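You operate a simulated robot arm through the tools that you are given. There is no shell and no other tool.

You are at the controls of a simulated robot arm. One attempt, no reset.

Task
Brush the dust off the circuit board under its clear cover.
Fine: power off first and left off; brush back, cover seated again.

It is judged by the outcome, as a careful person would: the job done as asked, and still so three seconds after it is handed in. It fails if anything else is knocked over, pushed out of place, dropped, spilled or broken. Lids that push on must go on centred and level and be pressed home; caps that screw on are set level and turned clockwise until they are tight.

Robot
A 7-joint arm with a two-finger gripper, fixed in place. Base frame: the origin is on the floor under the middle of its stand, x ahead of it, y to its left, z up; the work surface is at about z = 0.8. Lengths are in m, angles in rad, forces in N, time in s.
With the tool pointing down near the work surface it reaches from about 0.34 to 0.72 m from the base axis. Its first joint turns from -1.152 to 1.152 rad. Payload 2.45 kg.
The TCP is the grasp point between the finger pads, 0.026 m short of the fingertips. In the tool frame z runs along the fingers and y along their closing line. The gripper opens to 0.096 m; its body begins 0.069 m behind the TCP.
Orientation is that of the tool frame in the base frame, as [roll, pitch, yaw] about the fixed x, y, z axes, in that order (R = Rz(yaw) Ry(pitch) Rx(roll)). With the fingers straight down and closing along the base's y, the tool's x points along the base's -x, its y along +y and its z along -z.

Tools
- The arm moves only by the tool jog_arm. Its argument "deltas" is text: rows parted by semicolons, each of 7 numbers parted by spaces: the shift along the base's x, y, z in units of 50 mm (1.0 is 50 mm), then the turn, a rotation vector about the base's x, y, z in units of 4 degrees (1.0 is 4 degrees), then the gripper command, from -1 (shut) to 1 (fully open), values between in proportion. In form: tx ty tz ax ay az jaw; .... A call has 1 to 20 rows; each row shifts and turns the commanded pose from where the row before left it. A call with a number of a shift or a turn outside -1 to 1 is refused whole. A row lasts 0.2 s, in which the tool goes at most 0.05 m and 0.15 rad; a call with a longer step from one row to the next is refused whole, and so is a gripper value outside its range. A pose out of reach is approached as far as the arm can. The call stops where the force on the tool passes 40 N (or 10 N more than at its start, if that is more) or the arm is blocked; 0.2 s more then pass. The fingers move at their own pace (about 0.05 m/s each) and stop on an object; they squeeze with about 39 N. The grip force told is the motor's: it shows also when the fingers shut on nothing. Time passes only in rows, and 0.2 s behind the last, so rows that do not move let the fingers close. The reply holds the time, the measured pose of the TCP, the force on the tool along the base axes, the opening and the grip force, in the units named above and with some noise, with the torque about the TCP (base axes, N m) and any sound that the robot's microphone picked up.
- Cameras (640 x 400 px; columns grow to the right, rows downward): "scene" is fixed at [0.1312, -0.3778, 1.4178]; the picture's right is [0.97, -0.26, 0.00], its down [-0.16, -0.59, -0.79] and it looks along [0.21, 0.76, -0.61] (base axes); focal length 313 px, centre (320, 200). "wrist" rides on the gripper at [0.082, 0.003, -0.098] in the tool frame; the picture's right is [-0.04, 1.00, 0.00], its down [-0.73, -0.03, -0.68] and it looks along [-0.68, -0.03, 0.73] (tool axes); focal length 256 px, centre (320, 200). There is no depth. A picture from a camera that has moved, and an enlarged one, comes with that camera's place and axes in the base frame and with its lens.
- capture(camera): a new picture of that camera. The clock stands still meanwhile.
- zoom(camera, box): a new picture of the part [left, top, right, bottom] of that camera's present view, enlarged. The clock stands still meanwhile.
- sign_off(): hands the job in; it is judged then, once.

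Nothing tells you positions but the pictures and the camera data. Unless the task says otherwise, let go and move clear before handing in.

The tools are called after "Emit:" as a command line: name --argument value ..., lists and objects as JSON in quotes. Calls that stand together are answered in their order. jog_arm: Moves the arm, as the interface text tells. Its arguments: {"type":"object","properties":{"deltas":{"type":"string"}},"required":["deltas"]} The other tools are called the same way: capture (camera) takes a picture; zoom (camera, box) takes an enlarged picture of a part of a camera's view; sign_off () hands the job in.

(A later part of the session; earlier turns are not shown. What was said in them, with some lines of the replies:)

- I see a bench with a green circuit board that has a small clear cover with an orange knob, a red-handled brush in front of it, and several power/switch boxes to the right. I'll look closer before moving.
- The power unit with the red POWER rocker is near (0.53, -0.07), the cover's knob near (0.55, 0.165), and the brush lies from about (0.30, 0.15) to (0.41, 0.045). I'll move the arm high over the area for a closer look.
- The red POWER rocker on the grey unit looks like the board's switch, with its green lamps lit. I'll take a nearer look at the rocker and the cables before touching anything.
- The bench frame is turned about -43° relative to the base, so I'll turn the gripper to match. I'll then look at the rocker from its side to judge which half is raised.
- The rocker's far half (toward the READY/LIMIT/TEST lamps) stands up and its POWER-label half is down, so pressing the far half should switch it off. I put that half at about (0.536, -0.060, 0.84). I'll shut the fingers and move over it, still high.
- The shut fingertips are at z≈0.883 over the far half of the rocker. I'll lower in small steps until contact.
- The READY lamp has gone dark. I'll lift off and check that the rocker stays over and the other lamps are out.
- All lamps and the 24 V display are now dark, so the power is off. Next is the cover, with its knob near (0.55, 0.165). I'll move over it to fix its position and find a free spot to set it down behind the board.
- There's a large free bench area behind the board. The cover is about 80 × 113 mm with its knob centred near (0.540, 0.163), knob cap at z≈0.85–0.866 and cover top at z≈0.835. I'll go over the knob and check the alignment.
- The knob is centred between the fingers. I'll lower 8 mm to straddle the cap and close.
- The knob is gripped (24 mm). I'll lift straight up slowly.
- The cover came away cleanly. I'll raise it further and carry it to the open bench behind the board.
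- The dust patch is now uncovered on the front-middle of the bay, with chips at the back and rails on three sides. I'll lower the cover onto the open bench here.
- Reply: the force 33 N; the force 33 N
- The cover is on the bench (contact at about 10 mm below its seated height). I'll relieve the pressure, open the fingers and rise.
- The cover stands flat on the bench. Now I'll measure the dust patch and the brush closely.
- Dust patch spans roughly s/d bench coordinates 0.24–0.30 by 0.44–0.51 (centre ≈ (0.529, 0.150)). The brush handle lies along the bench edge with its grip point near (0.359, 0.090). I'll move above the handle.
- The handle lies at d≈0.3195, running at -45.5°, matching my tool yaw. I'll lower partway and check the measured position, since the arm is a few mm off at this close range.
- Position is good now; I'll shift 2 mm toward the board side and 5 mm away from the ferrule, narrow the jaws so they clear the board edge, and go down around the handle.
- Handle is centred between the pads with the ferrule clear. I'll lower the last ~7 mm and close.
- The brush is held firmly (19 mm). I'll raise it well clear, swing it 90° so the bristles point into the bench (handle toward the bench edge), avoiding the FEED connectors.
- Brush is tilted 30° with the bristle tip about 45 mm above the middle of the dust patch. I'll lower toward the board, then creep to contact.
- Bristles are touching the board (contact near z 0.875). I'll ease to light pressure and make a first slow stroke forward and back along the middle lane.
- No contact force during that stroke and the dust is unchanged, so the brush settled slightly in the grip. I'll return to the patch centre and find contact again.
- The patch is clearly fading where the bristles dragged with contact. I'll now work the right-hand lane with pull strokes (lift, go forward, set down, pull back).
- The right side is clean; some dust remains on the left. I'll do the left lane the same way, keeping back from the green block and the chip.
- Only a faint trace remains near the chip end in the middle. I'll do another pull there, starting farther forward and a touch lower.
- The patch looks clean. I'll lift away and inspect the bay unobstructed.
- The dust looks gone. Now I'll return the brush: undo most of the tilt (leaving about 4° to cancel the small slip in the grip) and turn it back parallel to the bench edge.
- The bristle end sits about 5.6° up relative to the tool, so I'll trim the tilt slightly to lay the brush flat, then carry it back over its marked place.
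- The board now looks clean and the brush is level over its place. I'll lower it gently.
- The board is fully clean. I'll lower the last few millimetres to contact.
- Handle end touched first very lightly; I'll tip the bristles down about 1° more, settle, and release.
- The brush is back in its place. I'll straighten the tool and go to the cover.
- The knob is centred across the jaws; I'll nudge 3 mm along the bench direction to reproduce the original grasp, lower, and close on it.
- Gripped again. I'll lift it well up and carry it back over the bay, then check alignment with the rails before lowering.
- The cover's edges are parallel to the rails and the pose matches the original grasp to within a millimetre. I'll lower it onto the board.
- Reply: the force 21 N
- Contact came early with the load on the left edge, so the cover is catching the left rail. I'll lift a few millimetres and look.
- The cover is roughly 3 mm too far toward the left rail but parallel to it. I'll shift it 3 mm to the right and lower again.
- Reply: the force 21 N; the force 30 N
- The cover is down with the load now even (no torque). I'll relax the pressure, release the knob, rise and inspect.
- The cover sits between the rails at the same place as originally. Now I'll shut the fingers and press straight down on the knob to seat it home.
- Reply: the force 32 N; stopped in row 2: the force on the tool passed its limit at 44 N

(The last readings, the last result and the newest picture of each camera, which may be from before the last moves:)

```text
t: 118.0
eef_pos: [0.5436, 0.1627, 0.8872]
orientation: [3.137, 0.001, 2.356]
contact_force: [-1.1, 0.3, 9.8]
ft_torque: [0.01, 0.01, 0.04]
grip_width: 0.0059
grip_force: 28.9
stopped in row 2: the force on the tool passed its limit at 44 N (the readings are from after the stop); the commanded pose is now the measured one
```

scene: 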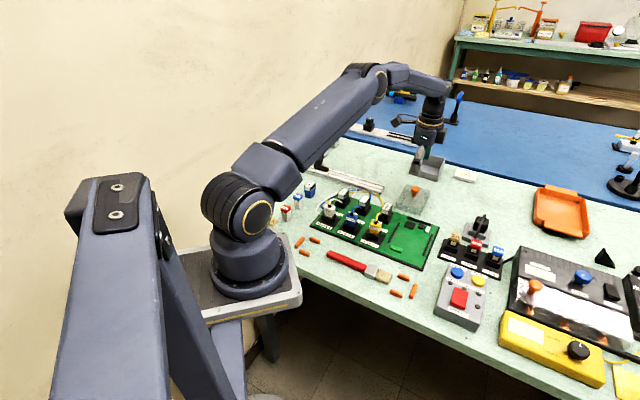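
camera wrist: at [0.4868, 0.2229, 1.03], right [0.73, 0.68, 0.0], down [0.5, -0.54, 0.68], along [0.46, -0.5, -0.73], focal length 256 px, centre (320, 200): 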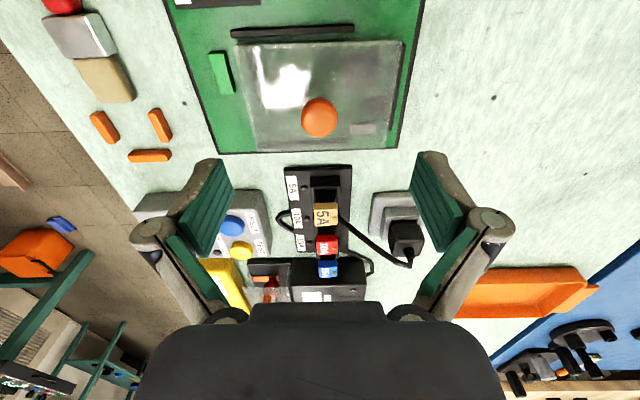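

The cover took a firm press (over 40 N) without moving down further, so it's home. I'll rise clear and check everything.

Emit:
jog_arm --deltas "0 0 0.1 0 0 0 -1;0 0 0.4 0 0 0 -1;0 0 0.8 0 0 0 -1;0 0 0.8 0 0 0 -1;0 0 0 0 0 0 -1"

Emit:
zoom --camera "wrist" --box '[200, 0, 440, 160]'

Emit:
zoom --camera "scene" --box '[380, 190, 460, 270]'

```text
t: 119.2
eef_pos: [0.5407, 0.1619, 0.9922]
orientation: [3.139, 0.001, 2.357]
contact_force: [0.2, 0.4, 0.8]
ft_torque: [0.01, -0.01, -0.02]
grip_width: 0.0001
grip_force: 28.2
```

```text
2.50 times, centred on (320, 80) of wrist
camera zoom: at [0.4843, 0.2227, 1.0902], right [0.73, 0.68, 0.0], down [0.5, -0.54, 0.68], along [0.46, -0.5, -0.73], focal length 640 px, centre (320, 500)
```

zoom: 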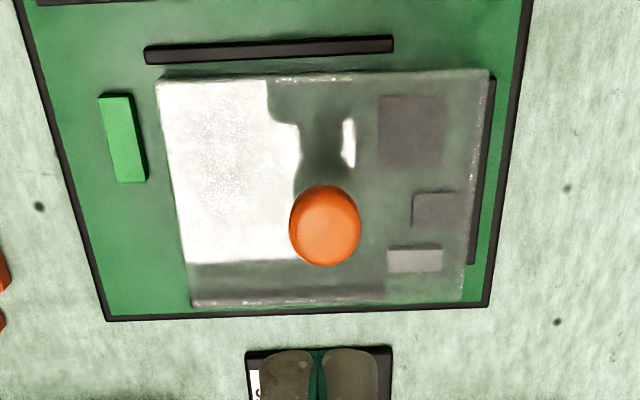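

```text
5.00 times, centred on (420, 230) of scene
camera zoom: at [0.1312, -0.3778, 1.4178], right [0.97, -0.26, 0.0], down [-0.16, -0.59, -0.79], along [0.21, 0.76, -0.61], focal length 1565 px, centre (-180, 50)
```

zoom: 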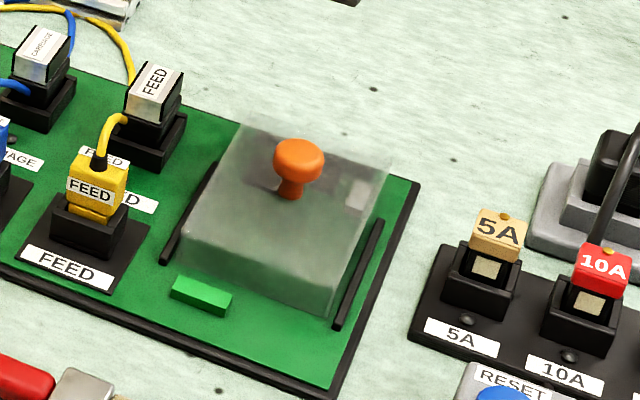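

Let me take finer views to verify how squarely the cover sits relative to the rails.

Emit:
zoom --camera "wrist" --box '[240, 5, 320, 65]'

Emit:
zoom --camera "wrist" --box '[320, 5, 400, 65]'

Emit:
zoom --camera "wrist" --box '[240, 75, 320, 135]'

Emit:
zoom --camera "wrist" --box '[320, 75, 400, 135]'

Emit:
zoom --camera "scene" --box '[385, 230, 435, 265]'

```text
6.67 times, centred on (280, 35) of wrist
camera zoom: at [0.4843, 0.2227, 1.0902], right [0.73, 0.68, 0.0], down [0.5, -0.54, 0.68], along [0.46, -0.5, -0.73], focal length 1707 px, centre (587, 1300)
```

zoom: 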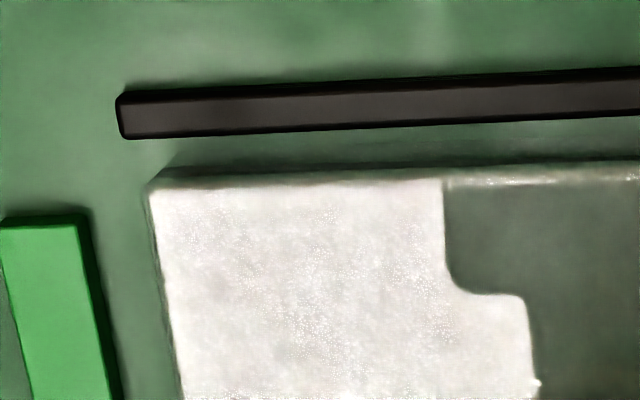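

```text
6.67 times, centred on (360, 35) of wrist
camera zoom: at [0.4843, 0.2227, 1.0902], right [0.73, 0.68, 0.0], down [0.5, -0.54, 0.68], along [0.46, -0.5, -0.73], focal length 1707 px, centre (53, 1300)
```

zoom: 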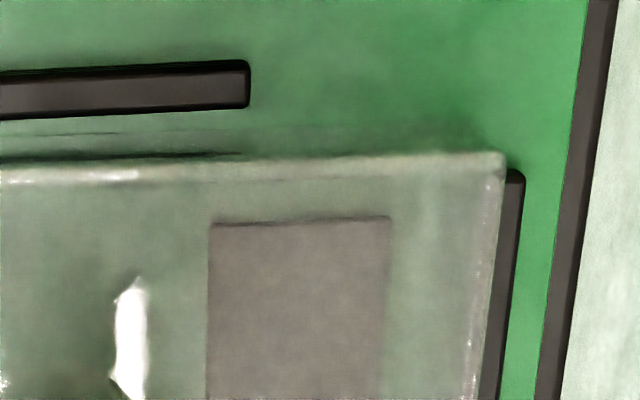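

```text
6.67 times, centred on (280, 105) of wrist
camera zoom: at [0.4843, 0.2227, 1.0902], right [0.73, 0.68, 0.0], down [0.5, -0.54, 0.68], along [0.46, -0.5, -0.73], focal length 1707 px, centre (587, 833)
```

zoom: 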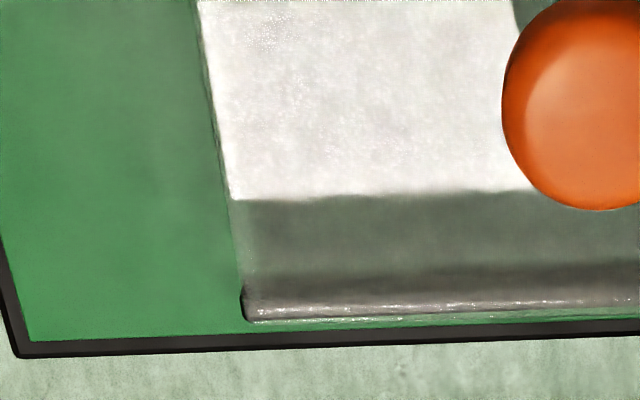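

```text
6.67 times, centred on (360, 105) of wrist
camera zoom: at [0.4843, 0.2227, 1.0902], right [0.73, 0.68, 0.0], down [0.5, -0.54, 0.68], along [0.46, -0.5, -0.73], focal length 1707 px, centre (53, 833)
```

zoom: 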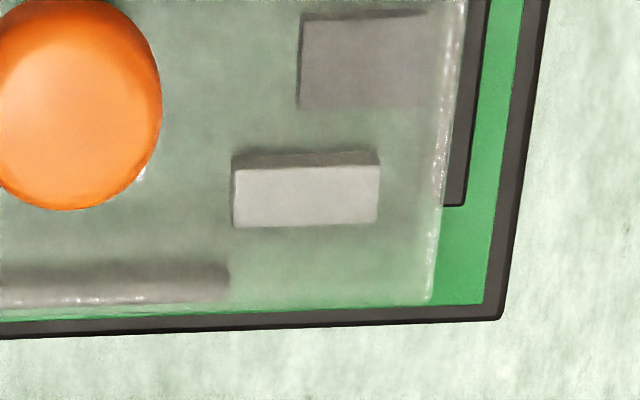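

```text
11.43 times, centred on (410, 248) of scene
camera zoom: at [0.1312, -0.3778, 1.4178], right [0.97, -0.26, 0.0], down [-0.16, -0.59, -0.79], along [0.21, 0.76, -0.61], focal length 3577 px, centre (-709, -343)
```

zoom: 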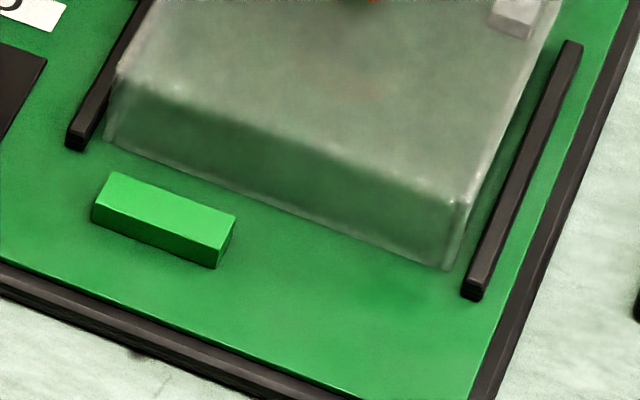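

The cover is centred between the rails (about 4 mm each side), square to within about half a degree, and flush. I'll move the arm clear and do a final overall check.

Emit:
jog_arm --deltas "0 0 0.8 0 0 0 0;-0.4 0.2 0.8 0 0 0 0;-0.5 0.4 0.6 0 0 0 0;-0.5 0.5 0.4 0 0 0 0;-0.5 0.5 0.2 0 0 0 0;0 0 0 0 0 0 0;0 0 0 0 0 0 0"

Emit:
capture --camera "scene"

Emit:
zoom --camera "scene" --box '[290, 180, 450, 310]'

Emit:
zoom --camera "scene" --box '[420, 190, 640, 400]'

Emit:
capture --camera "wrist"

```text
t: 120.8
eef_pos: [0.4475, 0.2444, 1.1324]
orientation: [3.14, 0.0, 2.357]
contact_force: [0.0, -0.3, -0.9]
ft_torque: [0.05, 0.02, 0.01]
grip_width: 0.048
grip_force: 0.0
```

```text
taken
```

scene: 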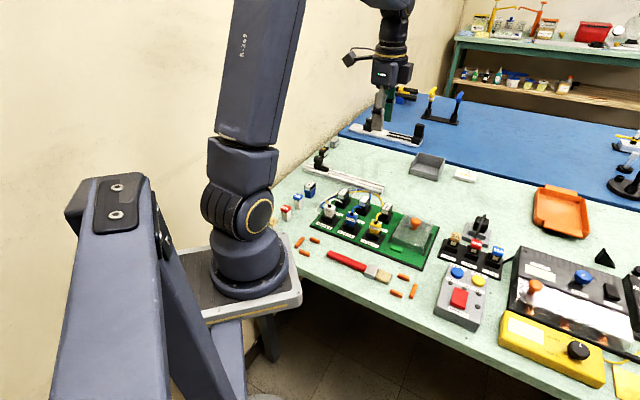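

```text
3.08 times, centred on (370, 245) of scene
camera zoom: at [0.1312, -0.3778, 1.4178], right [0.97, -0.26, 0.0], down [-0.16, -0.59, -0.79], along [0.21, 0.76, -0.61], focal length 963 px, centre (166, 62)
```

zoom: 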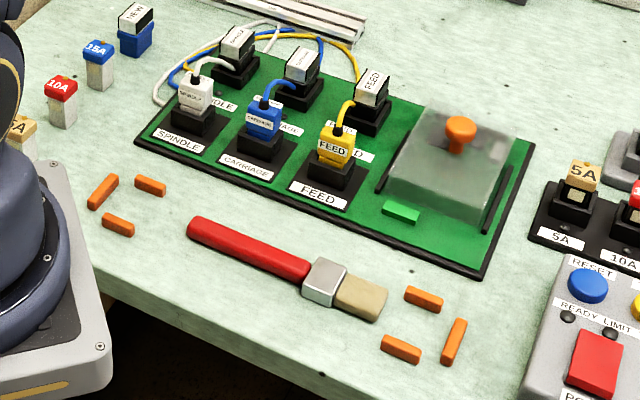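

```text
1.90 times, centred on (530, 295) of scene
camera zoom: at [0.1312, -0.3778, 1.4178], right [0.97, -0.26, 0.0], down [-0.16, -0.59, -0.79], along [0.21, 0.76, -0.61], focal length 596 px, centre (-80, 19)
```

zoom: 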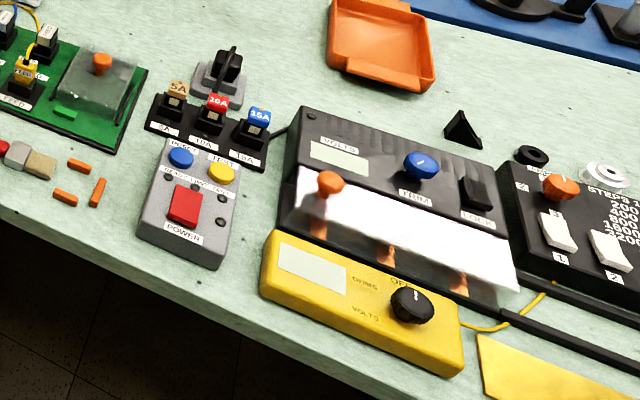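

```text
taken
camera wrist: at [0.3911, 0.3047, 1.2306], right [0.73, 0.68, 0.0], down [0.5, -0.54, 0.68], along [0.46, -0.5, -0.73], focal length 256 px, centre (320, 200)
```

wrist: 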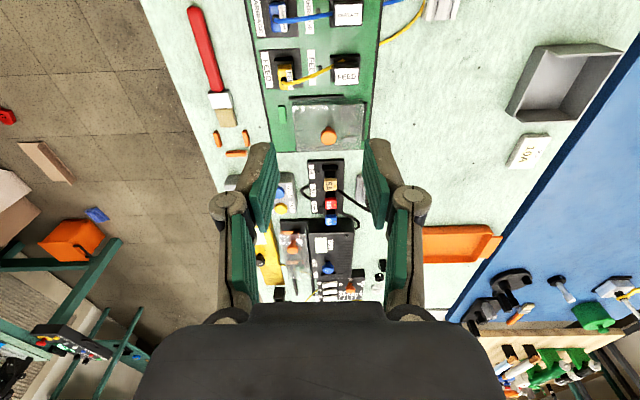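

Final check: all lamps are dark with the rocker off, the dust is gone, the brush lies in its marked place, the cover is seated centred, and nothing else has moved. Handing in.

Emit:
sign_off

```text
The job is handed in.
```

The circuit board is brushed clean, and I've handed the job in.

- **Power:** I switched it off at the POWER rocker before touching the board. All the lamps and the 24 V display went dark, and it's still off.
- **Dust:** No dust shows on the board in the close-up views. The middle needed several passes because the brush slipped slightly in the gripper.
- **Brush:** It's back between its orange marks, within about 3 mm of where it started.
- **Cover:** It's seated again and pressed down firmly. It sits centred between the side rails with about 4 mm either side, square to within about half a degree. On the first try its edge touched the left rail, so I lifted it and moved it 3 mm before lowering it again.

In the final pictures nothing else was knocked or moved, and the arm is clear with its gripper empty.
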